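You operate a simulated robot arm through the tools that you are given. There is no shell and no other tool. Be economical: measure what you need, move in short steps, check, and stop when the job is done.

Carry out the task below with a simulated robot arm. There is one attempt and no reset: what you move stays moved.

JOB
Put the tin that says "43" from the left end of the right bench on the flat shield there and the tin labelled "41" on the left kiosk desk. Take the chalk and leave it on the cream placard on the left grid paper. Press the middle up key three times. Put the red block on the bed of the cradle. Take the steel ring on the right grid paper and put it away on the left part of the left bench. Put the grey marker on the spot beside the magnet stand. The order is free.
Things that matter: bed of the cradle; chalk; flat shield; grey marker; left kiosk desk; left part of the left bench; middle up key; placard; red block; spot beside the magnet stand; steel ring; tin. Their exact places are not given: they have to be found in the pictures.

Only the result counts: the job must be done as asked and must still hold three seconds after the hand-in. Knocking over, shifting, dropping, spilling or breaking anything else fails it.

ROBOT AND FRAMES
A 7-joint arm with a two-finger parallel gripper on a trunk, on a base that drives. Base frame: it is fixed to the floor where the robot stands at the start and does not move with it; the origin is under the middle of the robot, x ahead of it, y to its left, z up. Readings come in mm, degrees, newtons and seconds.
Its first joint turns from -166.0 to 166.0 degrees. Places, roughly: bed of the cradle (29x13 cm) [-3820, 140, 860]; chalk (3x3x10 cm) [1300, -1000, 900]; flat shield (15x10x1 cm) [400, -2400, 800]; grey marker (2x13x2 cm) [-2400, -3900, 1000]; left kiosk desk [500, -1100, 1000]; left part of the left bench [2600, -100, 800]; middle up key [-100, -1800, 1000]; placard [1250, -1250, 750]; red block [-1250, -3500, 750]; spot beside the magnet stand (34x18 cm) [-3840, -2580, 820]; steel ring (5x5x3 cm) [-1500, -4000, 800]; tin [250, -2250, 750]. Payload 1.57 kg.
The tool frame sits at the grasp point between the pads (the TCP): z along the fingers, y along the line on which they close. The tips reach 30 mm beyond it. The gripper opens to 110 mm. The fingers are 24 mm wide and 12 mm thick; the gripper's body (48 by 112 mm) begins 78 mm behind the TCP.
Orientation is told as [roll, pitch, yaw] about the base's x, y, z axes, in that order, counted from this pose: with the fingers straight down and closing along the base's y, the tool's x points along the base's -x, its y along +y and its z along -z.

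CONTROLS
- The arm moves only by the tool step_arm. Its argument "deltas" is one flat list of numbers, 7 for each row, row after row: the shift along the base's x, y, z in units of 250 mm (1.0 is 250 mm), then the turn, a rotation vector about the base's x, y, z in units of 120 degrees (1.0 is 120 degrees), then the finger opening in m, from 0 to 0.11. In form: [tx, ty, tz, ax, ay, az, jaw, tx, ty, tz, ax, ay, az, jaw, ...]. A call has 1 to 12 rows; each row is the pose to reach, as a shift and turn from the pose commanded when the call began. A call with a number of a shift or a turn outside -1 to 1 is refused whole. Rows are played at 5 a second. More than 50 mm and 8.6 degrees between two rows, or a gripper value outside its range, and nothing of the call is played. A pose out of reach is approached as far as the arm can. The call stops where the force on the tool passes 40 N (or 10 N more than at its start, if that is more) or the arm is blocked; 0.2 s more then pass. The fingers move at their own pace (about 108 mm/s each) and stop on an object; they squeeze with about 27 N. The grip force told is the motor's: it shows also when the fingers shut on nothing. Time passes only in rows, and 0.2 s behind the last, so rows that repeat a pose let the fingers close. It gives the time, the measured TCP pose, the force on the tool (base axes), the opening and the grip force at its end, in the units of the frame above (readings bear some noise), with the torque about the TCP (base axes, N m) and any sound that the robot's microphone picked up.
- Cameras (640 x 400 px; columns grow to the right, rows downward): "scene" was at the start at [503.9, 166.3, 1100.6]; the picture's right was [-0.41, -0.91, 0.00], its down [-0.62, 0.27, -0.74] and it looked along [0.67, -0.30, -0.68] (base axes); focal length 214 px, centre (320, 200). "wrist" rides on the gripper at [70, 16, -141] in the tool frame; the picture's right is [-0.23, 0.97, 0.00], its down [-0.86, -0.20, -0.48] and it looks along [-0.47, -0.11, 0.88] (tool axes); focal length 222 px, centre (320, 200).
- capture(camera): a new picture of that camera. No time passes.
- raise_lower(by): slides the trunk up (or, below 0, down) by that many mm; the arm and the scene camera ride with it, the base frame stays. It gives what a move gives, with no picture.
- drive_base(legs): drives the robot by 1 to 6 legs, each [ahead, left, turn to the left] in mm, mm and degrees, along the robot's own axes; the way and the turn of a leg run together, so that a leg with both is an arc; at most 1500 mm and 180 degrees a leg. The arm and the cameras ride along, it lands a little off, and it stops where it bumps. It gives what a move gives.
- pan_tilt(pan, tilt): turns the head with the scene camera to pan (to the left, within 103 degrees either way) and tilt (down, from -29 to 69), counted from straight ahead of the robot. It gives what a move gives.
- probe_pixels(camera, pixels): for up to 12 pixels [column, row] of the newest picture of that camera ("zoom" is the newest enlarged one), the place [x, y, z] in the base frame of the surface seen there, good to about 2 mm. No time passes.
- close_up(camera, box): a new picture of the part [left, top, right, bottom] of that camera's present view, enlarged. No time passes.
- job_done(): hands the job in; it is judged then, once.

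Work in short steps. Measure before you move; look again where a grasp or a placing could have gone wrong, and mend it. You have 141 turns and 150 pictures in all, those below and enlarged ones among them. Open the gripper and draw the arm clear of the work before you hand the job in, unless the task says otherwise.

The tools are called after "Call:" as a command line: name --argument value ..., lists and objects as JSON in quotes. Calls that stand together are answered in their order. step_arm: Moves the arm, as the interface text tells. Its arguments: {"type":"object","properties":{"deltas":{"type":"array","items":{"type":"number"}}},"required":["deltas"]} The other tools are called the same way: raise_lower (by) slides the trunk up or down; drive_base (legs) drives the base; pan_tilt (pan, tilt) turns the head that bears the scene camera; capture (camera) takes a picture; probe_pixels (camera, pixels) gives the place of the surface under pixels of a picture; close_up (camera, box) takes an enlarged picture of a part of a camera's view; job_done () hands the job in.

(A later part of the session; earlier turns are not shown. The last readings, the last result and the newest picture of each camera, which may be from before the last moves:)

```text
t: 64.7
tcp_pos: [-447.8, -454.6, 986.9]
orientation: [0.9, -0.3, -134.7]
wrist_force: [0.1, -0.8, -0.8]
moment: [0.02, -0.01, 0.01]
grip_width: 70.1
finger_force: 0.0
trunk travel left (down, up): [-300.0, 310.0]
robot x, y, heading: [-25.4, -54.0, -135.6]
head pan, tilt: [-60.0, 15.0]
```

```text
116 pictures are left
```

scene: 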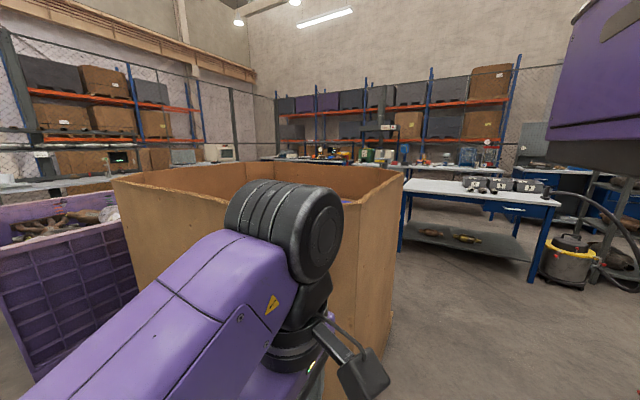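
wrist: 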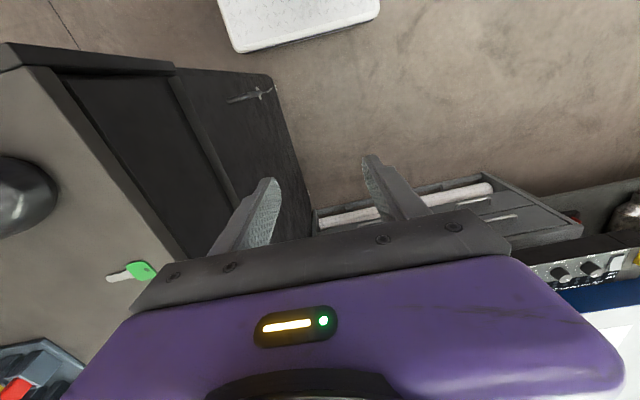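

There is a carton on the right and the kiosk on the left; I measure the aisle.

Call:
pan_tilt --pan 15 --tilt 25

Call:
capture --camera "scene"

Call:
probe_pixels --camera "scene" --pixels '[[468, 130], [460, 300], [530, 160], [250, 175], [268, 310], [390, 250], [400, 140], [290, 160], [240, 190], [170, 280], [335, 120], [290, 210]]'

```text
t: 66.2
tcp_pos: [-448.8, -454.9, 985.5]
orientation: [0.9, -0.4, -134.7]
wrist_force: [-0.4, 0.5, -0.1]
moment: [0.02, 0.0, -0.03]
grip_width: 70.1
finger_force: 0.1
trunk travel left (down, up): [-300.0, 310.0]
robot x, y, heading: [-31.0, -50.2, -135.6]
head pan, tilt: [15.0, 25.0]
```

```text
115 pictures are left
```

scene: 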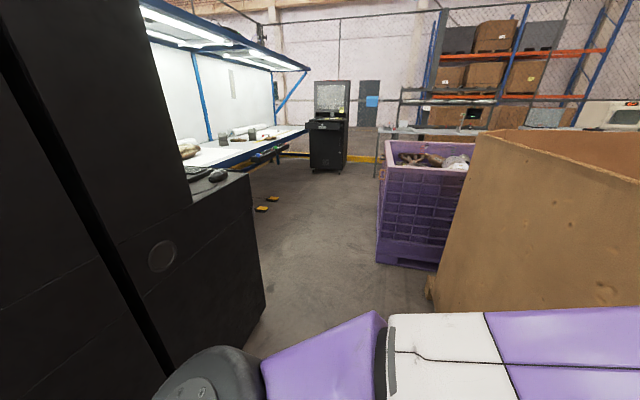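

```text
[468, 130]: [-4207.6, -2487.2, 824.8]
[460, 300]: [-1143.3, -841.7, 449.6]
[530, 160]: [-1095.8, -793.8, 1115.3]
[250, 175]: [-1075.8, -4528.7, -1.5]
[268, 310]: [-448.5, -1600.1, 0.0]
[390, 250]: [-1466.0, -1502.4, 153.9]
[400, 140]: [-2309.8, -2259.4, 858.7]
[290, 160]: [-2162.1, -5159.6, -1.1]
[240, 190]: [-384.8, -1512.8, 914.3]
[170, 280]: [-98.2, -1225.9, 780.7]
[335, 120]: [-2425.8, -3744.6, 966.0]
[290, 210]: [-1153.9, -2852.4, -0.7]
```

Kiosk block reaches out ~650 and the crate's face is at ~1400 from the bench line; I drive down the aisle centre.

Call:
drive_base --legs '[[748, 430, 0], [600, 30, 0], [450, 120, 0]]'

Call:
pan_tilt --pan 90 --tilt 25

Call:
capture --camera "scene"

```text
t: 76.1
tcp_pos: [-1372.2, -2100.9, 986.2]
orientation: [0.9, -0.4, -135.9]
wrist_force: [0.0, 0.4, 0.1]
moment: [-0.04, 0.0, -0.01]
grip_width: 70.0
finger_force: 0.1
trunk travel left (down, up): [-300.0, 310.0]
robot x, y, heading: [-946.9, -1706.6, -136.9]
head pan, tilt: [15.0, 25.0]
```

```text
t: 77.6
tcp_pos: [-1371.2, -2101.8, 986.1]
orientation: [0.9, -0.4, -135.9]
wrist_force: [0.6, -0.5, -0.4]
moment: [0.04, 0.02, 0.01]
grip_width: 69.8
finger_force: 0.1
trunk travel left (down, up): [-300.0, 310.0]
robot x, y, heading: [-941.5, -1707.9, -136.8]
head pan, tilt: [90.0, 25.0]
```

```text
114 pictures are left
```

scene: 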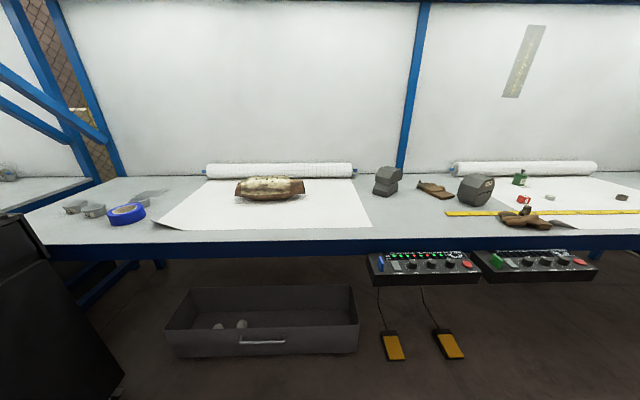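

Tins at (75-95,208), a flat shield at (148,196). I enlarge and probe.

Call:
close_up --camera "scene" --box '[20, 160, 200, 270]'

Call:
probe_pixels --camera "scene" --pixels '[[75, 206], [95, 210], [150, 196], [126, 213], [50, 260], [320, 248], [0, 225], [100, 360], [200, 310], [380, 262], [122, 175]]'

Call:
close_up --camera "scene" --box '[440, 150, 640, 290]'

```text
3.56 times, centred on (110, 215) of scene
```

zoom: 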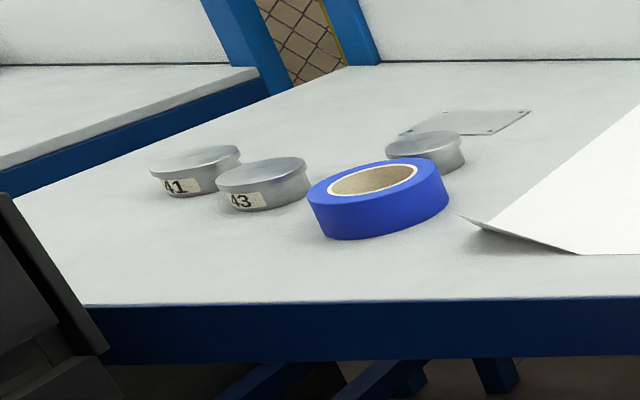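

```text
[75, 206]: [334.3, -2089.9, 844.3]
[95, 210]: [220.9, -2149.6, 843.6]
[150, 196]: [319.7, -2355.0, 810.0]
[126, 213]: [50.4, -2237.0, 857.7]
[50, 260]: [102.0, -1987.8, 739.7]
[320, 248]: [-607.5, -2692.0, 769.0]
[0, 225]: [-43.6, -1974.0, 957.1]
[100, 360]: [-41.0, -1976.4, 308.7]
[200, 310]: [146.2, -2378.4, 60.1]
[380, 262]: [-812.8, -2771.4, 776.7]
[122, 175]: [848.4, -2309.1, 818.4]
```

```text
2.86 times, centred on (540, 220) of scene
```

zoom: 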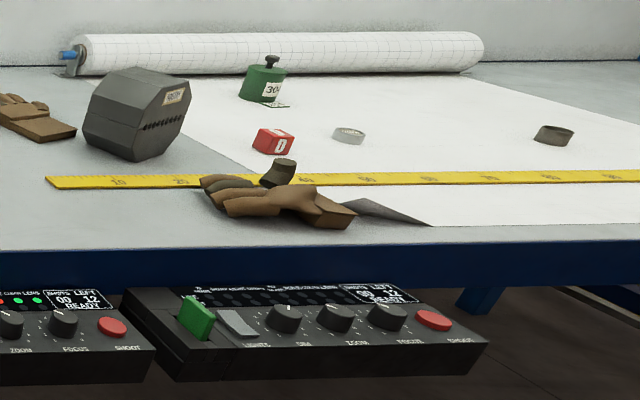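

Tin 41 ≈(334,-2090), tin 43 ≈(221,-2150), shield ≈(320,-2355). I turn to face the bench and move in, to the right of the kiosk.

Call:
drive_base --legs '[[0, 0, 91.8], [500, 60, 0]]'

Call:
pan_tilt --pan 30 --tilt 40

Call:
capture --camera "scene"

```text
t: 84.5
tcp_pos: [-129.3, -2421.5, 985.5]
orientation: [0.9, -0.4, -43.1]
wrist_force: [-0.5, 0.1, 0.7]
moment: [0.02, -0.01, 0.0]
grip_width: 69.9
finger_force: 0.1
trunk travel left (down, up): [-300.0, 310.0]
robot x, y, heading: [-543.6, -2011.4, -44.1]
head pan, tilt: [90.0, 25.0]
```

```text
t: 85.8
tcp_pos: [-129.3, -2422.7, 985.0]
orientation: [0.9, -0.4, -43.1]
wrist_force: [-0.3, 0.5, 0.3]
moment: [0.03, 0.01, -0.01]
grip_width: 70.2
finger_force: 0.0
trunk travel left (down, up): [-300.0, 310.0]
robot x, y, heading: [-543.0, -2013.8, -44.0]
head pan, tilt: [30.0, 40.0]
```

```text
111 pictures are left
```

scene: 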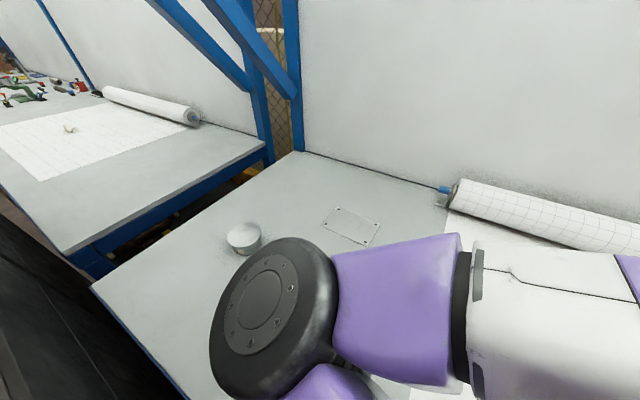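

The elbow hides some tins. I probe the shield corners and tin, and raise the trunk for margin.

Call:
probe_pixels --camera "scene" --pixels '[[335, 208], [380, 225], [367, 246], [323, 228], [352, 227], [243, 230], [243, 247], [265, 295], [300, 380], [298, 155]]'

Call:
raise_lower --by 60

```text
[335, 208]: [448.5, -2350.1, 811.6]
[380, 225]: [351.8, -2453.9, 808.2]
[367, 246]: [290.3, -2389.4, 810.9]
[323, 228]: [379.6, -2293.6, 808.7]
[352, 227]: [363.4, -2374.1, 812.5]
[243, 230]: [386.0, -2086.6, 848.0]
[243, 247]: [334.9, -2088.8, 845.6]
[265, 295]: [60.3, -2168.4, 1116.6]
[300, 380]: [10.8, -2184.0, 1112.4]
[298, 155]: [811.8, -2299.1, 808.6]
```

```text
t: 86.8
tcp_pos: [-129.5, -2421.8, 1045.2]
orientation: [0.9, -0.4, -43.0]
wrist_force: [0.7, 0.1, -0.6]
moment: [0.02, -0.01, 0.01]
grip_width: 70.3
finger_force: 0.0
trunk travel left (down, up): [-360.0, 250.0]
robot x, y, heading: [-545.2, -2013.1, -44.1]
head pan, tilt: [30.0, 40.0]
```

Shield centre ≈(367,-2372). I move the hand toward tin 43 (~(245,-2170)) at a safe height.

Call:
step_arm --deltas '[0.14, 0.1, 0, 0, 0, 0, 0.11, 0.28, 0.2, 0, 0, 0, 0, 0.11, 0.42, 0.3, 0, 0, 0, 0, 0.11, 0.56, 0.4, 0, 0, 0, 0, 0.11, 0.7, 0.5, 0, 0, 0, 0, 0.11, 0.84, 0.6, -0.05, 0, 0, 0, 0.11, 0.98, 0.7, -0.1, 0, 0, 0, 0.11]'

Call:
capture --camera "wrist"

Call:
capture --camera "scene"

```text
t: 88.4
tcp_pos: [112.9, -2245.2, 1023.2]
orientation: [0.9, -0.4, -43.2]
wrist_force: [-0.4, -1.3, -0.3]
moment: [0.0, 0.0, 0.0]
grip_width: 110.0
finger_force: 0.2
trunk travel left (down, up): [-360.0, 250.0]
robot x, y, heading: [-544.2, -2009.9, -44.1]
head pan, tilt: [30.0, 40.0]
```

```text
110 pictures are left
```

wrist: 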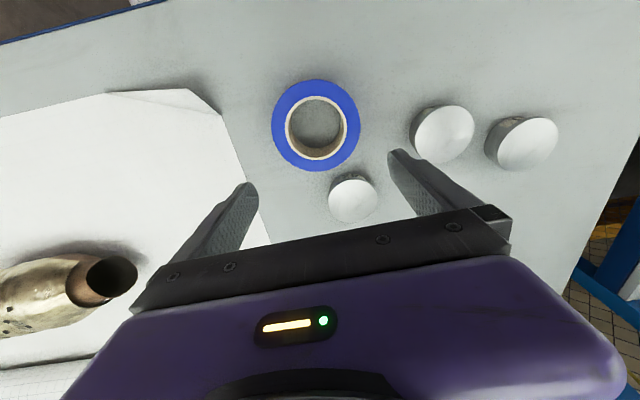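

```text
109 pictures are left
```

scene: 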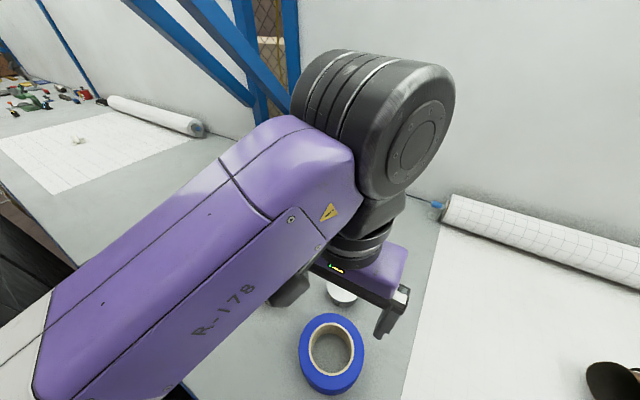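

I probe tin tops: edges of tin 43 at (443,132), 41 at (525,143), third (352,197).

Call:
probe_pixels --camera "wrist" --pixels '[[443, 135], [415, 133], [472, 133], [445, 109], [442, 159], [525, 145], [500, 147], [556, 143], [352, 200], [332, 202], [372, 200], [316, 125]]'

```text
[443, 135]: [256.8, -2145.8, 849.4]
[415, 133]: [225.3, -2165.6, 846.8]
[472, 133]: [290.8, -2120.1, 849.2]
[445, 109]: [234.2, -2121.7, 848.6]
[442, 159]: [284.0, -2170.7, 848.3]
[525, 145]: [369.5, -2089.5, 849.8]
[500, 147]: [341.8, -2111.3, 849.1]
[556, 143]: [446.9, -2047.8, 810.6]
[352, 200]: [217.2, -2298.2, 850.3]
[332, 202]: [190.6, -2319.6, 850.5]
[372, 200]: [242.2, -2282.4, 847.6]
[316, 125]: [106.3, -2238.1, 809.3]
```

Tin 43 centre ≈(258,-2145), ⌀≈78, top 849. I check the elbow's height over the kiosk desk before reaching on.

Call:
probe_pixels --camera "scene" --pixels '[[50, 330], [120, 250], [20, 380], [180, 380], [300, 150], [20, 260], [10, 210]]'

Call:
pan_tilt --pan 85 --tilt 35

Call:
capture --camera "scene"

```text
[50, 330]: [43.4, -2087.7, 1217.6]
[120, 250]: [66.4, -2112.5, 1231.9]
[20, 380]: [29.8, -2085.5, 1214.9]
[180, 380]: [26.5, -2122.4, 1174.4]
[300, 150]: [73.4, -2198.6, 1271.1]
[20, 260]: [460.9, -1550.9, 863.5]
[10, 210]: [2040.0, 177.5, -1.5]
```

```text
t: 89.6
tcp_pos: [112.4, -2244.9, 1022.5]
orientation: [0.8, -0.3, -43.1]
wrist_force: [-0.3, -0.5, 0.3]
moment: [-0.03, -0.03, -0.04]
grip_width: 109.7
finger_force: 0.0
trunk travel left (down, up): [-360.0, 250.0]
robot x, y, heading: [-544.1, -2010.9, -44.1]
head pan, tilt: [85.0, 35.0]
```

```text
108 pictures are left
```

scene: 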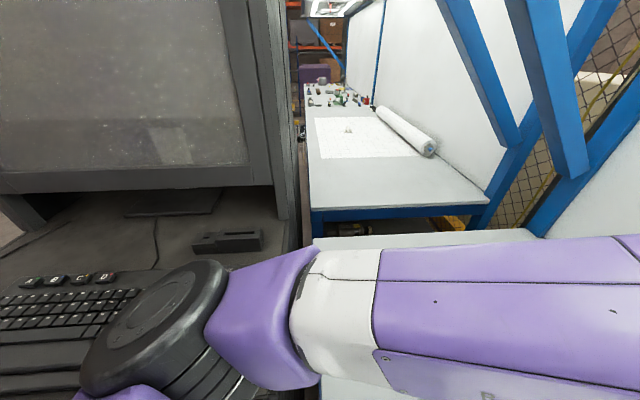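

The elbow hovers above the keyboard desk. I probe elbow and hood clearances.

Call:
probe_pixels --camera "scene" --pixels '[[150, 320], [110, 390], [190, 280], [250, 340], [260, 190], [130, 185], [280, 100], [50, 330], [225, 240], [130, 280], [285, 280]]'

Call:
close_up --camera "scene" --box '[0, 220, 280, 400]'

```text
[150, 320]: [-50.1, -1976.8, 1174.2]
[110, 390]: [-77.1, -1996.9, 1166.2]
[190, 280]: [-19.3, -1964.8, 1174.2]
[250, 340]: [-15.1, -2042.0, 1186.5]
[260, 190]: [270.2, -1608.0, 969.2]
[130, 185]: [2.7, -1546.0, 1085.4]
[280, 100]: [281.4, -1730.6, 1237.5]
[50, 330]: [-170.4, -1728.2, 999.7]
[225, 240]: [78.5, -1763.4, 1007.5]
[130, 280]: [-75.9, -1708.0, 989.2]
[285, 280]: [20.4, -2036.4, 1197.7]
```

```text
2.22 times, centred on (140, 310) of scene
```

zoom: 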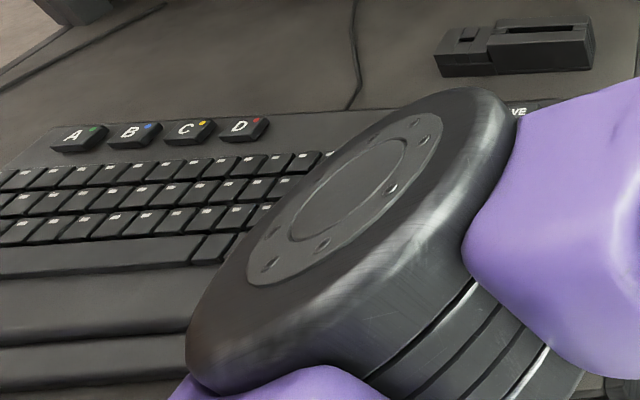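

Clearances are adequate (elbow 1050+, keyboard ≤1007). I move above tin 43, turning yaw to about -20° so the fingers avoid tin 41.

Call:
step_arm --deltas '[0.145, 0.1, 0, 0, 0, 0.048, 0.11, 0.29, 0.2, 0, 0, 0, 0.096, 0.11, 0.435, 0.3, 0, 0, 0, 0.144, 0.11, 0.58, 0.4, 0, 0, 0, 0.192, 0.11, 0.58, 0.4, -0.15, 0, 0, 0.192, 0.11, 0.58, 0.4, -0.25, 0, 0, 0.192, 0.11]'

Call:
capture --camera "wrist"

Call:
capture --camera "scene"

```text
t: 91.0
tcp_pos: [260.5, -2146.4, 957.4]
orientation: [0.9, -0.3, -20.0]
wrist_force: [-0.3, 0.7, 0.0]
moment: [0.01, 0.05, -0.01]
grip_width: 109.8
finger_force: 0.1
trunk travel left (down, up): [-360.0, 250.0]
robot x, y, heading: [-540.8, -2016.3, -43.9]
head pan, tilt: [85.0, 35.0]
```

```text
106 pictures are left
```

wrist: 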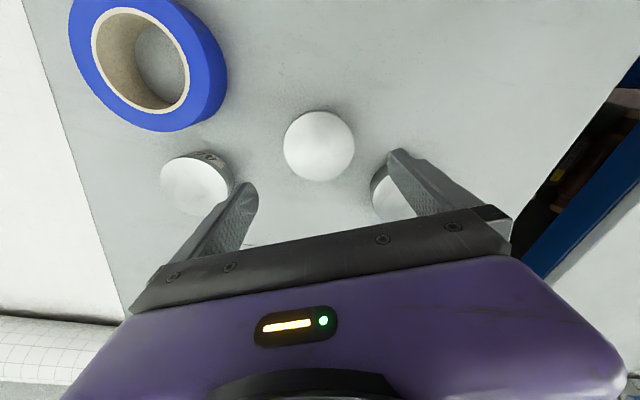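

```text
105 pictures are left
```

scene: 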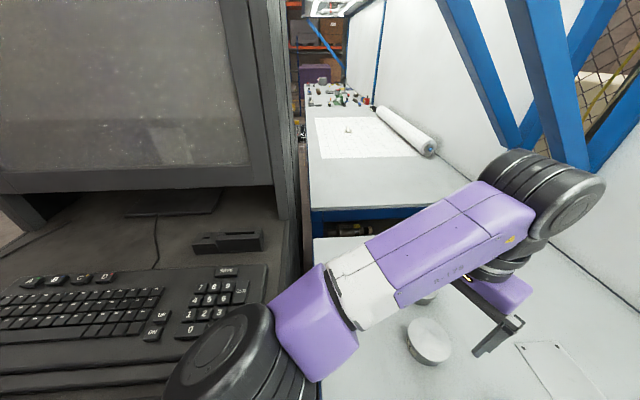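

I refine tin 43's centre from this view.

Call:
probe_pixels --camera "wrist" --pixels '[[286, 145], [352, 145], [319, 113], [319, 178], [319, 146]]'

```text
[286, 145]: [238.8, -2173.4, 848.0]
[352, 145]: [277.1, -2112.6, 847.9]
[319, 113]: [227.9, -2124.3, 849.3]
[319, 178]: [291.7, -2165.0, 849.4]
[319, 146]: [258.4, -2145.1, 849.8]
```

Centre (259,-2144). Descend to z≈848 and grip, then lift.

Call:
step_arm --deltas '[0, 0.006, -0.16, 0, 0, 0, 0.11, 0, 0.006, -0.32, 0, 0, 0, 0.11, 0, 0.006, -0.436, 0, 0, 0, 0.11, 0, 0.006, -0.436, 0, 0, 0, 0.11, 0, 0.006, -0.436, 0, 0, 0, 0.06, 0, 0.006, -0.436, 0, 0, 0, 0.06, 0, 0.006, -0.436, 0, 0, 0, 0.06]'

```text
t: 92.6
tcp_pos: [262.0, -2143.7, 866.9]
orientation: [2.2, -1.3, -20.1]
wrist_force: [0.1, -0.4, 2.9]
moment: [0.03, 0.0, -0.02]
grip_width: 78.8
finger_force: 26.8
trunk travel left (down, up): [-360.0, 250.0]
robot x, y, heading: [-542.9, -2011.5, -44.2]
head pan, tilt: [85.0, 35.0]
```

The arm bottomed out at z 867 (trunk too high). I open, lower the trunk 20 mm, and grip deeper.

Call:
step_arm --deltas '[0, 0, 0, 0, 0, 0, 0.11, 0, 0, 0, 0, 0, 0, 0.11, 0, 0, 0, 0, 0, 0, 0.11]'

Call:
raise_lower --by -20

Call:
step_arm --deltas '[-0.008, 0, 0, 0, 0, 0, 0.11, -0.008, 0, 0, 0, 0, 0, 0.06, -0.008, 0, 0, 0, 0, 0, 0.06, -0.008, 0, 0, 0, 0, 0, 0.06]'

```text
t: 93.4
tcp_pos: [262.6, -2144.9, 865.0]
orientation: [2.2, -1.3, -20.1]
wrist_force: [0.2, 0.2, 0.2]
moment: [-0.02, 0.02, 0.02]
grip_width: 109.8
finger_force: 0.1
trunk travel left (down, up): [-360.0, 250.0]
robot x, y, heading: [-540.7, -2014.5, -43.9]
head pan, tilt: [85.0, 35.0]
```

```text
t: 94.0
tcp_pos: [257.4, -2154.8, 841.3]
orientation: [1.2, -1.4, -20.4]
wrist_force: [-9.9, 8.0, 33.4]
moment: [-1.43, 1.36, -0.72]
grip_width: 105.6
finger_force: 0.1
trunk travel left (down, up): [-341.0, 269.0]
robot x, y, heading: [-546.0, -2017.8, -44.1]
head pan, tilt: [85.0, 35.0]
stopped: the force on the tool passed its limit at 76 N (the readings are from after the stop); the commanded pose is now the measured one
```

```text
t: 94.5
tcp_pos: [257.3, -2159.8, 840.9]
orientation: [0.3, -1.3, -21.0]
wrist_force: [-16.2, -17.5, 26.6]
moment: [-1.65, 1.17, -0.24]
grip_width: 79.9
finger_force: 10.5
trunk travel left (down, up): [-341.0, 269.0]
robot x, y, heading: [-543.5, -2019.7, -44.1]
head pan, tilt: [85.0, 35.0]
stopped in row 2: the force on the tool passed its limit at 56 N (the readings are from after the stop); the commanded pose is now the measured one
```

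The tips reached the bench top. I open, rise a bit and look.

Call:
step_arm --deltas '[0, 0, 0.02, 0, 0, 0, 0.11, 0, 0, 0.04, 0, 0, 0, 0.11, 0, 0, 0.2, 0, 0, 0, 0.11, 0, 0, 0.36, 0, 0, 0, 0.11]'

Call:
capture --camera "wrist"

Call:
capture --camera "scene"

```text
t: 94.7
tcp_pos: [258.5, -2156.8, 841.3]
orientation: [0.8, -1.3, -20.8]
wrist_force: [3.2, 9.6, 10.4]
moment: [-0.21, 0.21, -0.16]
grip_width: 100.6
finger_force: 0.0
trunk travel left (down, up): [-341.0, 269.0]
robot x, y, heading: [-545.5, -2019.2, -44.4]
head pan, tilt: [85.0, 35.0]
stopped in row 1: the force on the tool passed its limit at 54 N (the readings are from after the stop); the commanded pose is now the measured one
```

```text
104 pictures are left
```

wrist: 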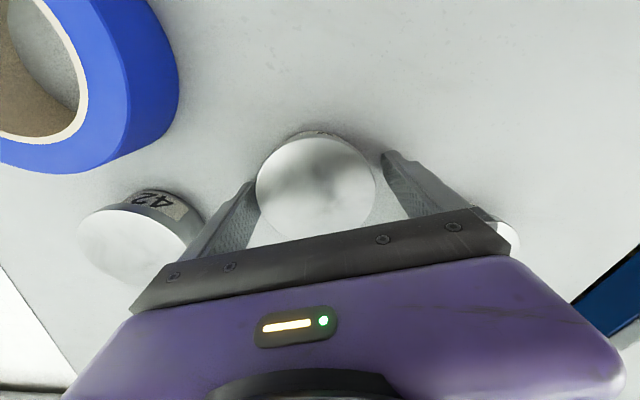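

```text
103 pictures are left
```

scene: 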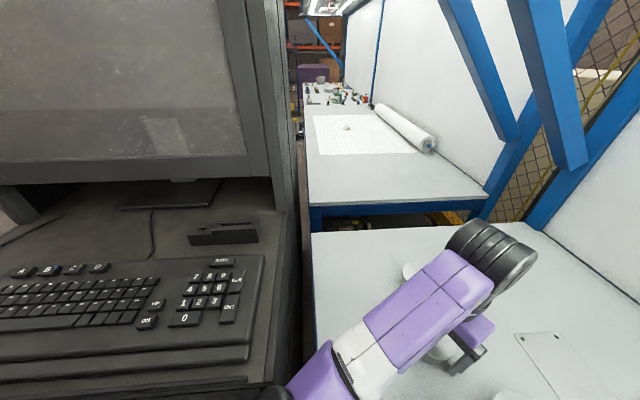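

The tips are still pressed on the bench. I go straight up without changing the jaw.

Call:
step_arm --deltas '[0, 0, 0.04, 0, 0, 0, 0.1, 0, 0, 0.08, 0, 0, 0, 0.1, 0, 0, 0.12, 0, 0, 0, 0.1]'

```text
t: 95.7
tcp_pos: [246.2, -2175.2, 852.2]
orientation: [-1.2, 0.0, -21.6]
wrist_force: [-0.4, -0.7, -0.6]
moment: [-0.02, 0.0, 0.04]
grip_width: 100.1
finger_force: 0.0
trunk travel left (down, up): [-341.0, 269.0]
robot x, y, heading: [-545.5, -2022.5, -44.3]
head pan, tilt: [85.0, 35.0]
stopped in row 3: the arm was blocked; the commanded pose is now the measured one
```

The arm is blocked elsewhere — likely the elbow. I look down at it.

Call:
pan_tilt --pan 75 --tilt 65

Call:
capture --camera "scene"

Call:
capture --camera "wrist"

```text
t: 96.7
tcp_pos: [248.0, -2175.7, 853.3]
orientation: [-0.9, -0.1, -21.6]
wrist_force: [-0.3, -0.4, 0.4]
moment: [0.01, 0.0, -0.01]
grip_width: 99.8
finger_force: 0.1
trunk travel left (down, up): [-341.0, 269.0]
robot x, y, heading: [-544.4, -2018.0, -44.3]
head pan, tilt: [75.0, 65.0]
```

```text
102 pictures are left
```

scene: 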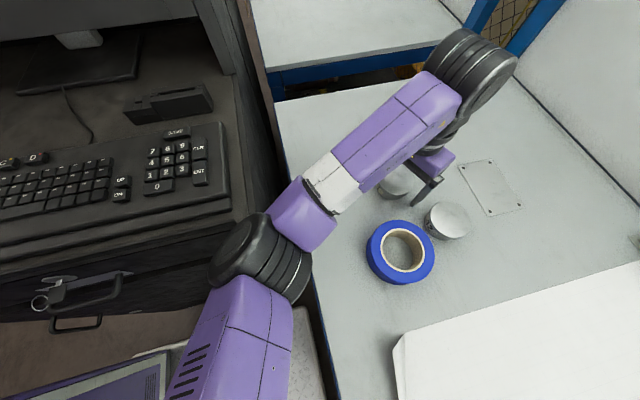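

```text
101 pictures are left
```

wrist: 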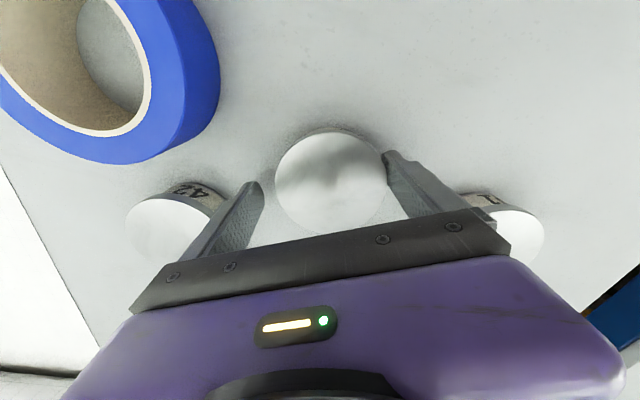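

The elbow sagged onto the kiosk desk's edge. I lift everything with the trunk.

Call:
raise_lower --by 80

Call:
capture --camera "scene"

Call:
probe_pixels --camera "scene" --pixels '[[100, 385], [60, 370], [150, 350], [140, 390], [225, 270], [240, 250], [280, 300], [215, 225], [310, 360], [120, 340]]'

```text
t: 97.9
tcp_pos: [249.2, -2169.6, 933.7]
orientation: [-0.9, -0.1, -21.6]
wrist_force: [-0.4, -0.2, 0.3]
moment: [-0.01, 0.02, -0.02]
grip_width: 100.1
finger_force: 0.0
trunk travel left (down, up): [-421.0, 189.0]
robot x, y, heading: [-545.9, -2017.3, -44.4]
head pan, tilt: [75.0, 65.0]
```

```text
100 pictures are left
```

scene: 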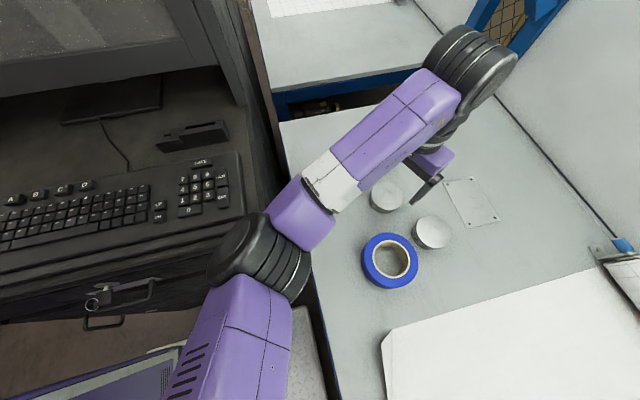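

```text
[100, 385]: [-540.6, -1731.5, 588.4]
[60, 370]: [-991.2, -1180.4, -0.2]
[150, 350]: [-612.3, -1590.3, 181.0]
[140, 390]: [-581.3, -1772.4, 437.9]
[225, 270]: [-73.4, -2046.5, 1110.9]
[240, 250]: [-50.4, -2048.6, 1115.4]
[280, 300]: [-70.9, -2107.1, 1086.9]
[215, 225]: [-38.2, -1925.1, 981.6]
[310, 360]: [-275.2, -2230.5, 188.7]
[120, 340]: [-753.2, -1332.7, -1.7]
```

Base half-length is ~350 mm, so I can stand closer. I shift the robot right 180 and ahead 130 to take the elbow away from the kiosk.

Call:
drive_base --legs '[[0, -180, 0], [130, 0, 0]]'

Call:
capture --camera "scene"

Call:
capture --camera "wrist"

```text
t: 100.2
tcp_pos: [194.6, -2369.4, 932.3]
orientation: [-1.0, -0.1, -22.1]
wrist_force: [0.8, 0.6, 0.3]
moment: [0.0, 0.04, -0.02]
grip_width: 100.2
finger_force: 0.1
trunk travel left (down, up): [-421.0, 189.0]
robot x, y, heading: [-602.8, -2214.2, -45.2]
head pan, tilt: [75.0, 65.0]
stopped in leg 2: the robot was blocked; the commanded pose is now the measured one
```

```text
99 pictures are left
```

scene: 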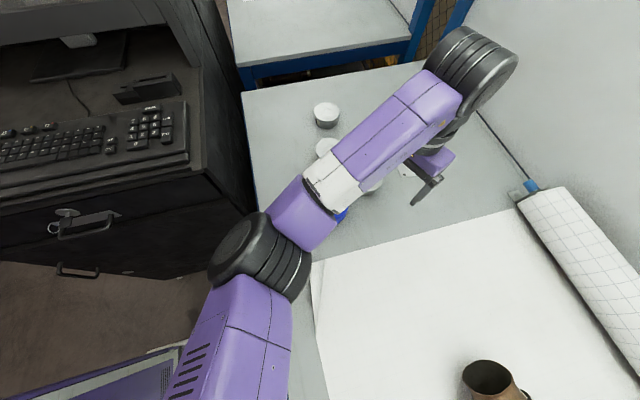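

```text
98 pictures are left
```

wrist: 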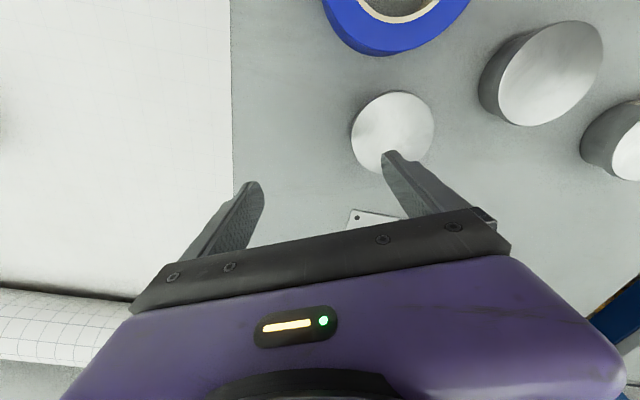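

Blocked by the bench at 340 mm; good enough. I ease back 12 mm and left 50, and re-measure the tins.

Call:
drive_base --legs '[[-12, 50, 0]]'

Call:
capture --camera "wrist"

Call:
probe_pixels --camera "wrist" --pixels '[[545, 75], [393, 130], [625, 135], [360, 217], [100, 150], [480, 85], [470, 85], [590, 50]]'

```text
t: 101.2
tcp_pos: [220.2, -2324.6, 933.0]
orientation: [-1.0, -0.1, -22.0]
wrist_force: [0.2, 0.3, 0.3]
moment: [-0.05, -0.02, 0.0]
grip_width: 100.0
finger_force: 0.1
trunk travel left (down, up): [-421.0, 189.0]
robot x, y, heading: [-576.6, -2165.5, -44.7]
head pan, tilt: [75.0, 65.0]
```

```text
97 pictures are left
```

wrist: 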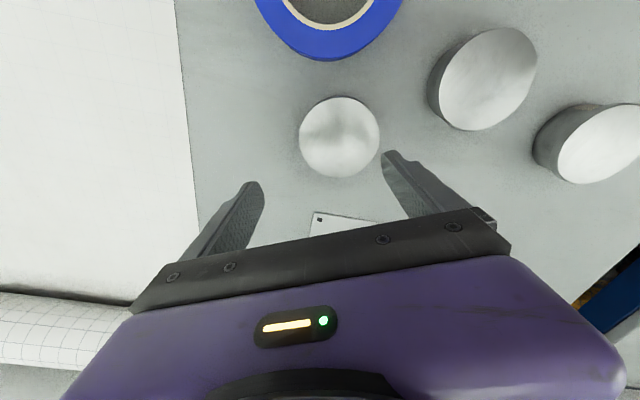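

```text
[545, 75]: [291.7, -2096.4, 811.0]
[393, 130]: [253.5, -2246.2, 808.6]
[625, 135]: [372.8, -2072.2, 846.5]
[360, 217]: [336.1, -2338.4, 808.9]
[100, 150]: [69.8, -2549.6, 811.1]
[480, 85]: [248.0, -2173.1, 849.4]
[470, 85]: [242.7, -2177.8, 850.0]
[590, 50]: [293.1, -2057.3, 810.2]
```

I move above tin 43 again (about (256,-2155)) and check.

Call:
step_arm --deltas '[0.036, 0.17, 0, 0, 0, 0, 0.11, 0.072, 0.34, 0, 0, 0, 0, 0.11, 0.108, 0.51, 0, 0.004, 0, 0, 0.11, 0.144, 0.68, 0, 0.008, 0, 0.01, 0.11]'

Call:
capture --camera "wrist"

Call:
capture --camera "scene"

Call:
probe_pixels --camera "wrist" --pixels '[[319, 146], [280, 146], [360, 146], [319, 100], [319, 180]]'

```text
t: 102.2
tcp_pos: [259.1, -2154.7, 931.5]
orientation: [-0.1, 0.3, -20.9]
wrist_force: [-0.5, -1.2, -0.1]
moment: [0.03, -0.02, 0.0]
grip_width: 109.8
finger_force: 0.2
trunk travel left (down, up): [-421.0, 189.0]
robot x, y, heading: [-575.0, -2171.8, -44.9]
head pan, tilt: [75.0, 65.0]
```

```text
96 pictures are left
```

wrist: 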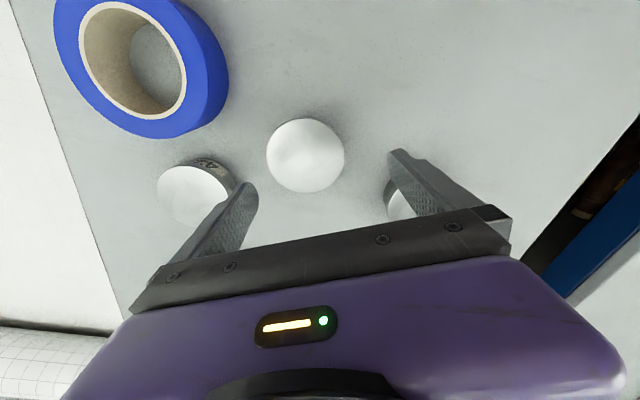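

```text
95 pictures are left
```

scene: 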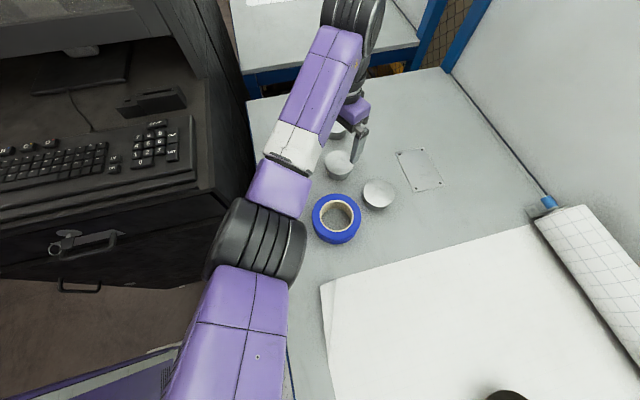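

```text
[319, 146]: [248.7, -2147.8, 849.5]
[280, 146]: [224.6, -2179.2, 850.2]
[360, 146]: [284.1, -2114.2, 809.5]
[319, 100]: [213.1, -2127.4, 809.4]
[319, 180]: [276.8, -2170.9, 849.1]
```

Tin 43's centre is now (248,-2164). I shift, descend to z≈848 in steps and check height before closing.

Call:
step_arm --deltas '[-0.044, -0.039, 0, 0, 0, 0, 0.11, -0.044, -0.039, -0.12, 0, 0, 0, 0.11, -0.044, -0.039, -0.24, 0, 0, 0, 0.11, -0.044, -0.039, -0.325, 0, 0, 0, 0.11, -0.044, -0.039, -0.325, 0, 0, 0, 0.11]'

Call:
capture --camera "wrist"

```text
t: 103.4
tcp_pos: [245.7, -2166.5, 850.4]
orientation: [-0.1, 0.2, -20.8]
wrist_force: [0.4, 0.6, 0.0]
moment: [0.03, -0.01, 0.02]
grip_width: 109.9
finger_force: 0.0
trunk travel left (down, up): [-421.0, 189.0]
robot x, y, heading: [-572.7, -2167.7, -45.1]
head pan, tilt: [75.0, 65.0]
```

```text
94 pictures are left
```

wrist: 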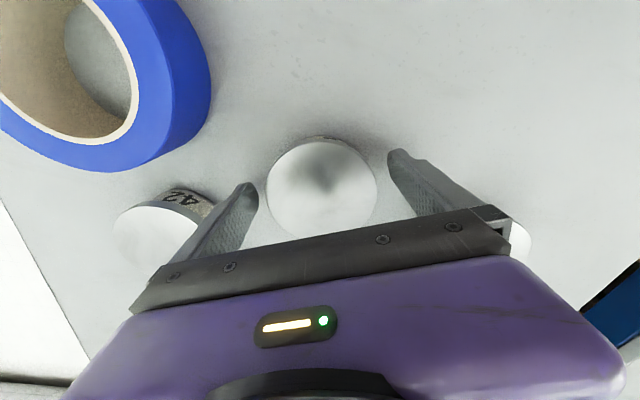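

Height is reached properly this time and the tin is centred. I close, then lift 90 mm.

Call:
step_arm --deltas '[0, 0, 0, 0, 0, 0, 0.06, 0, 0, 0, 0, 0, 0, 0.06, 0, 0, 0, 0, 0, 0, 0.06, 0, 0, 0.12, 0, 0, 0, 0.06, 0, 0, 0.24, 0, 0, 0, 0.06, 0, 0, 0.36, 0, 0, 0, 0.06, 0, 0, 0.36, 0, 0, 0, 0.06]'

Call:
capture --camera "wrist"

```text
t: 105.0
tcp_pos: [246.3, -2167.5, 938.8]
orientation: [-0.2, 0.3, -20.8]
wrist_force: [-0.2, 0.4, -0.8]
moment: [0.03, 0.01, 0.0]
grip_width: 78.4
finger_force: 27.1
trunk travel left (down, up): [-421.0, 189.0]
robot x, y, heading: [-575.2, -2165.8, -44.8]
head pan, tilt: [75.0, 65.0]
```

```text
93 pictures are left
```

wrist: 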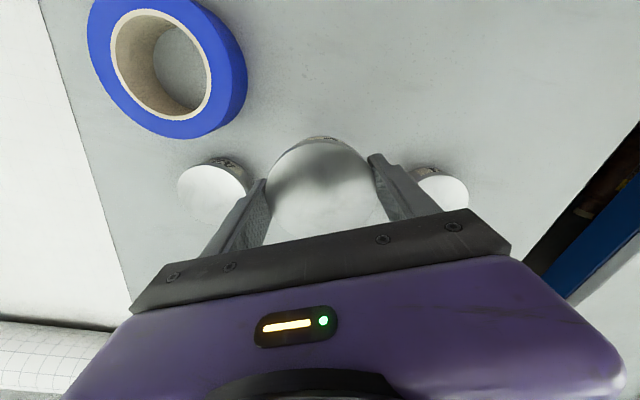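

Held. I carry it over the shield centre (367,-2372).

Call:
step_arm --deltas '[0.097, -0.164, 0, 0, 0, 0, 0.06, 0.194, -0.328, 0, 0, 0, 0, 0.06, 0.29, -0.492, 0, 0, 0, 0, 0.06, 0.387, -0.656, 0, 0, 0, 0, 0.06, 0.484, -0.818, 0, 0, 0, 0, 0.06, 0.484, -0.818, 0, 0, 0, 0, 0.06]'

Call:
pan_tilt --pan 20 --tilt 45

Call:
capture --camera "scene"

Call:
capture --camera "wrist"

```text
t: 106.4
tcp_pos: [365.3, -2373.3, 943.2]
orientation: [-0.2, 0.3, -20.9]
wrist_force: [-0.6, 0.2, -0.4]
moment: [0.01, 0.03, 0.0]
grip_width: 78.4
finger_force: 27.0
trunk travel left (down, up): [-421.0, 189.0]
robot x, y, heading: [-569.1, -2164.4, -44.7]
head pan, tilt: [75.0, 65.0]
```

```text
t: 107.6
tcp_pos: [364.5, -2372.4, 943.8]
orientation: [-0.1, 0.3, -20.7]
wrist_force: [0.0, -0.4, -0.9]
moment: [-0.01, -0.03, 0.01]
grip_width: 78.1
finger_force: 27.0
trunk travel left (down, up): [-421.0, 189.0]
robot x, y, heading: [-577.1, -2168.5, -45.0]
head pan, tilt: [20.0, 45.0]
```

```text
92 pictures are left
```

scene: 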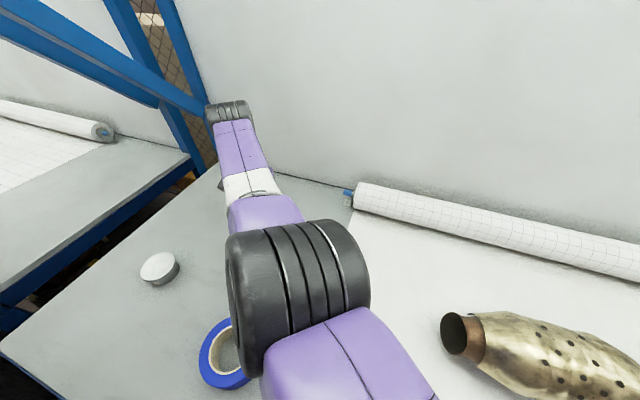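

```text
91 pictures are left
```

wrist: 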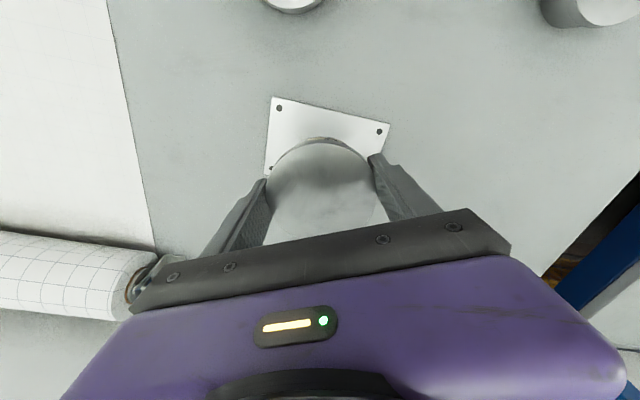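

Above the shield. I lower to just above contact.

Call:
step_arm --deltas '[0.004, 0, -0.12, 0, 0, 0, 0.06, 0.004, 0, -0.24, 0, 0, 0, 0.06, 0.004, 0, -0.34, 0, 0, 0, 0.06, 0.004, 0, -0.354, 0, 0, 0, 0.06, 0.004, 0, -0.354, 0, 0, 0, 0.06]'

Call:
capture --camera "wrist"

```text
t: 108.8
tcp_pos: [354.3, -2370.5, 855.6]
orientation: [-0.1, 0.1, -20.8]
wrist_force: [0.2, -0.5, -1.3]
moment: [-0.01, 0.02, -0.04]
grip_width: 78.4
finger_force: 27.2
out of reach, approached as far as the arm can: row 2, 3, 4, 5
trunk travel left (down, up): [-421.0, 189.0]
robot x, y, heading: [-574.0, -2169.1, -44.9]
head pan, tilt: [20.0, 45.0]
```

```text
90 pictures are left
```

wrist: 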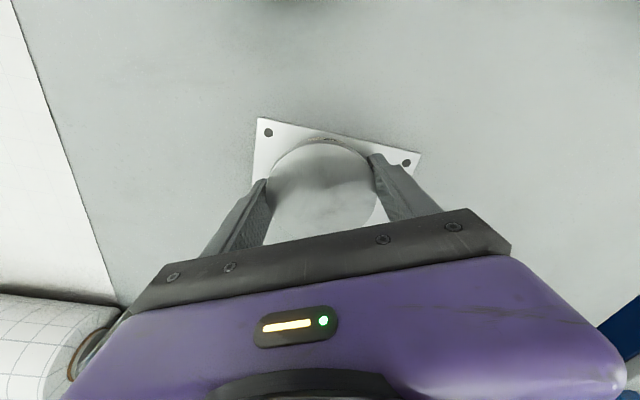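

12 mm short of centre for reach. I rise 50 mm, lower the trunk by 50 and go on centred.

Call:
step_arm --deltas '[0.02, 0, 0.1, 0, 0, 0, 0.06, 0.045, -0.006, 0.2, 0, 0, 0, 0.06, 0.045, -0.006, 0.2, 0, 0, 0, 0.06]'

Call:
raise_lower --by -46

Call:
capture --camera "wrist"

```text
t: 109.6
tcp_pos: [363.4, -2372.7, 907.5]
orientation: [-0.1, 0.2, -20.8]
wrist_force: [0.1, 0.7, -1.6]
moment: [0.0, -0.01, -0.01]
grip_width: 78.1
finger_force: 27.0
trunk travel left (down, up): [-421.0, 189.0]
robot x, y, heading: [-570.1, -2165.8, -44.8]
head pan, tilt: [20.0, 45.0]
```

```text
t: 110.5
tcp_pos: [362.6, -2372.8, 861.9]
orientation: [-0.1, 0.3, -20.8]
wrist_force: [0.5, 0.0, -0.9]
moment: [0.0, 0.0, -0.01]
grip_width: 78.3
finger_force: 27.1
trunk travel left (down, up): [-375.0, 235.0]
robot x, y, heading: [-573.2, -2170.2, -44.9]
head pan, tilt: [20.0, 45.0]
```

```text
89 pictures are left
```

wrist: 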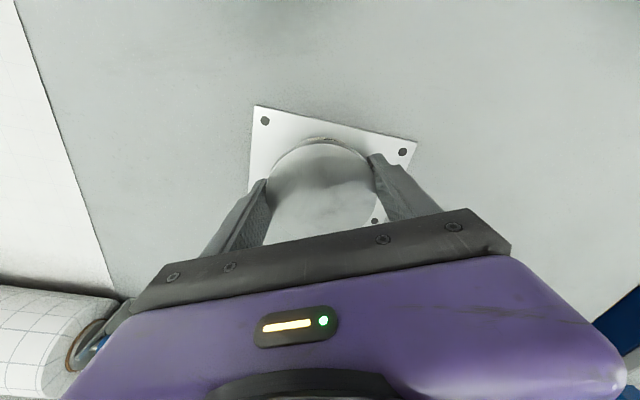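

Well centred. Lower the last mm with force check.

Call:
step_arm --deltas '[0.01, 0, -0.024, 0, 0, 0, 0.06, 0.01, 0, -0.036, 0, 0, 0, 0.06, 0.01, 0, -0.036, 0, 0, 0, 0.06]'

```text
t: 111.3
tcp_pos: [363.3, -2373.9, 853.8]
orientation: [-0.1, 0.1, -20.8]
wrist_force: [0.6, 0.9, -1.2]
moment: [0.01, 0.05, 0.03]
grip_width: 78.5
finger_force: 27.0
out of reach, approached as far as the arm can: row 1
trunk travel left (down, up): [-375.0, 235.0]
robot x, y, heading: [-570.2, -2167.1, -44.8]
head pan, tilt: [20.0, 45.0]
```

Call:
step_arm --deltas '[0, 0, -0.008, 0, 0, 0, 0.06, 0, 0, -0.016, 0, 0, 0, 0.06, 0, 0, -0.016, 0, 0, 0, 0.06]'

```text
t: 112.1
tcp_pos: [363.4, -2372.0, 852.8]
orientation: [0.0, -0.1, -20.8]
wrist_force: [-1.9, 2.8, 20.2]
moment: [0.03, 0.16, 0.02]
grip_width: 78.3
finger_force: 26.9
out of reach, approached as far as the arm can: row 1, 2, 3
trunk travel left (down, up): [-375.0, 235.0]
robot x, y, heading: [-576.8, -2169.6, -45.2]
head pan, tilt: [20.0, 45.0]
```

Contact (20 N). Release and rise.

Call:
step_arm --deltas '[0, 0, 0.004, 0, 0, 0, 0.085, 0, 0, 0.004, 0, 0, 0, 0.11, 0, 0, 0.004, 0, 0, 0, 0.11, 0, 0, 0.15, 0, 0, 0, 0.11, 0, 0, 0.3, 0, 0, 0, 0.11, -0.1, 0, 0.4, 0, 0, 0, 0.11]'

Call:
capture --camera "wrist"

```text
t: 113.5
tcp_pos: [338.1, -2371.6, 947.0]
orientation: [-0.2, 0.3, -20.8]
wrist_force: [-0.2, 0.2, 0.0]
moment: [0.03, 0.0, 0.02]
grip_width: 110.0
finger_force: 0.0
trunk travel left (down, up): [-375.0, 235.0]
robot x, y, heading: [-573.7, -2170.4, -44.9]
head pan, tilt: [20.0, 45.0]
```

```text
88 pictures are left
```

wrist: 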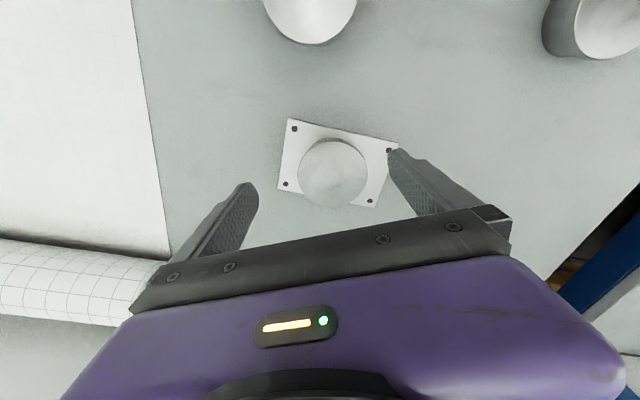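

Tin 43 sits on the shield. Now I move toward tin 41 (~(366,-2089)), passing at height ~950.

Call:
step_arm --deltas '[0, 0.18, 0.02, 0, 0, 0, 0.11, 0, 0.36, 0.02, 0, 0, 0, 0.11, 0.02, 0.54, 0.02, 0, 0, 0, 0.11, 0.05, 0.72, 0.02, 0, 0, 0, 0.11, 0.08, 0.9, 0.02, 0, 0, 0, 0.11, 0.1, 1.0, 0.02, 0, 0, 0, 0.11]'

Call:
capture --camera "wrist"

Call:
probe_pixels --camera "wrist" --pixels '[[330, 140], [350, 160], [370, 160], [390, 150]]'

```text
t: 115.1
tcp_pos: [319.5, -2149.1, 928.7]
orientation: [-1.3, 2.0, -21.9]
wrist_force: [0.1, 0.7, -1.4]
moment: [0.0, 0.03, -0.03]
grip_width: 109.9
finger_force: 0.1
out of reach, approached as far as the arm can: row 5, 6
trunk travel left (down, up): [-375.0, 235.0]
robot x, y, heading: [-572.0, -2168.9, -44.8]
head pan, tilt: [20.0, 45.0]
stopped in row 6: the arm was blocked; the commanded pose is now the measured one
```

```text
87 pictures are left
```

wrist: 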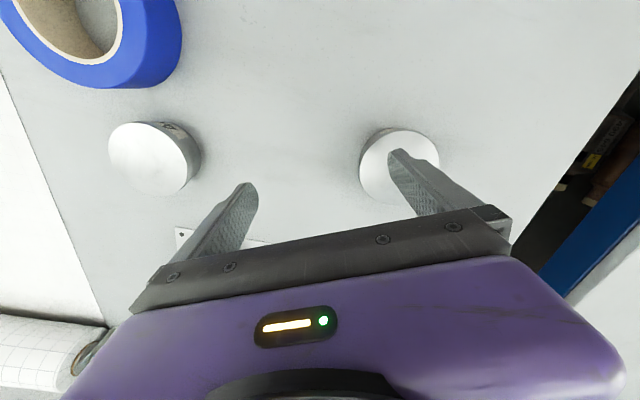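

```text
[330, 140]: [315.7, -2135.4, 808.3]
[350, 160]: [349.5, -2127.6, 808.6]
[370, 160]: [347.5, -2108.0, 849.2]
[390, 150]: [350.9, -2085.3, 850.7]
```

Call:
pan_tilt --pan 75 --tilt 60

Call:
capture --camera "scene"

Call:
probe_pixels --camera "scene" --pixels '[[240, 240], [225, 265], [280, 220], [200, 190], [260, 330], [290, 270], [200, 230]]'

```text
t: 116.3
tcp_pos: [320.9, -2148.8, 928.6]
orientation: [-1.3, 1.9, -21.9]
wrist_force: [-0.4, 0.0, 0.4]
moment: [-0.01, -0.01, 0.01]
grip_width: 109.8
finger_force: 0.0
trunk travel left (down, up): [-375.0, 235.0]
robot x, y, heading: [-573.0, -2165.2, -44.8]
head pan, tilt: [75.0, 60.0]
```

```text
86 pictures are left
```

scene: 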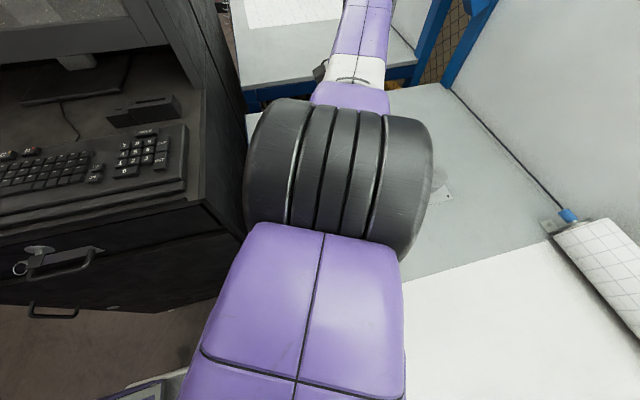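

```text
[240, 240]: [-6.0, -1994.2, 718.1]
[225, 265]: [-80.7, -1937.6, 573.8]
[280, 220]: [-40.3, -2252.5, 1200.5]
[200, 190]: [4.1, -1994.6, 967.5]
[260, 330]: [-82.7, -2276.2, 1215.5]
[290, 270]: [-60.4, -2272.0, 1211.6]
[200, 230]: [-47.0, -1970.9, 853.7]
```

The elbow now lies high beneath the head and blocks. I retract the hand so the elbow swings to the left, then go out again.

Call:
step_arm --deltas '[-0.15, -0.02, 0.05, 0.01, -0.02, 0, 0.11, -0.3, -0.03, 0.1, 0.01, -0.02, 0, 0.11, -0.45, -0.04, 0.1, 0.01, -0.02, 0, 0.11, -0.6, -0.05, 0.1, 0.01, -0.02, 0, 0.11, -0.78, -0.05, 0.1, 0.01, -0.02, 0, 0.11]'

Call:
capture --camera "scene"

```text
t: 117.5
tcp_pos: [125.3, -2159.9, 956.6]
orientation: [0.8, 0.1, -21.9]
wrist_force: [0.6, -0.1, 0.2]
moment: [-0.02, 0.01, 0.03]
grip_width: 110.0
finger_force: 0.0
out of reach, approached as far as the arm can: row 1, 2
trunk travel left (down, up): [-375.0, 235.0]
robot x, y, heading: [-577.5, -2166.8, -44.8]
head pan, tilt: [75.0, 60.0]
```

```text
85 pictures are left
```

scene: 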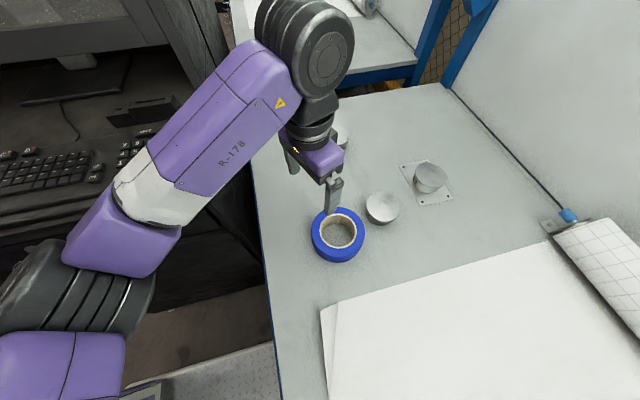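

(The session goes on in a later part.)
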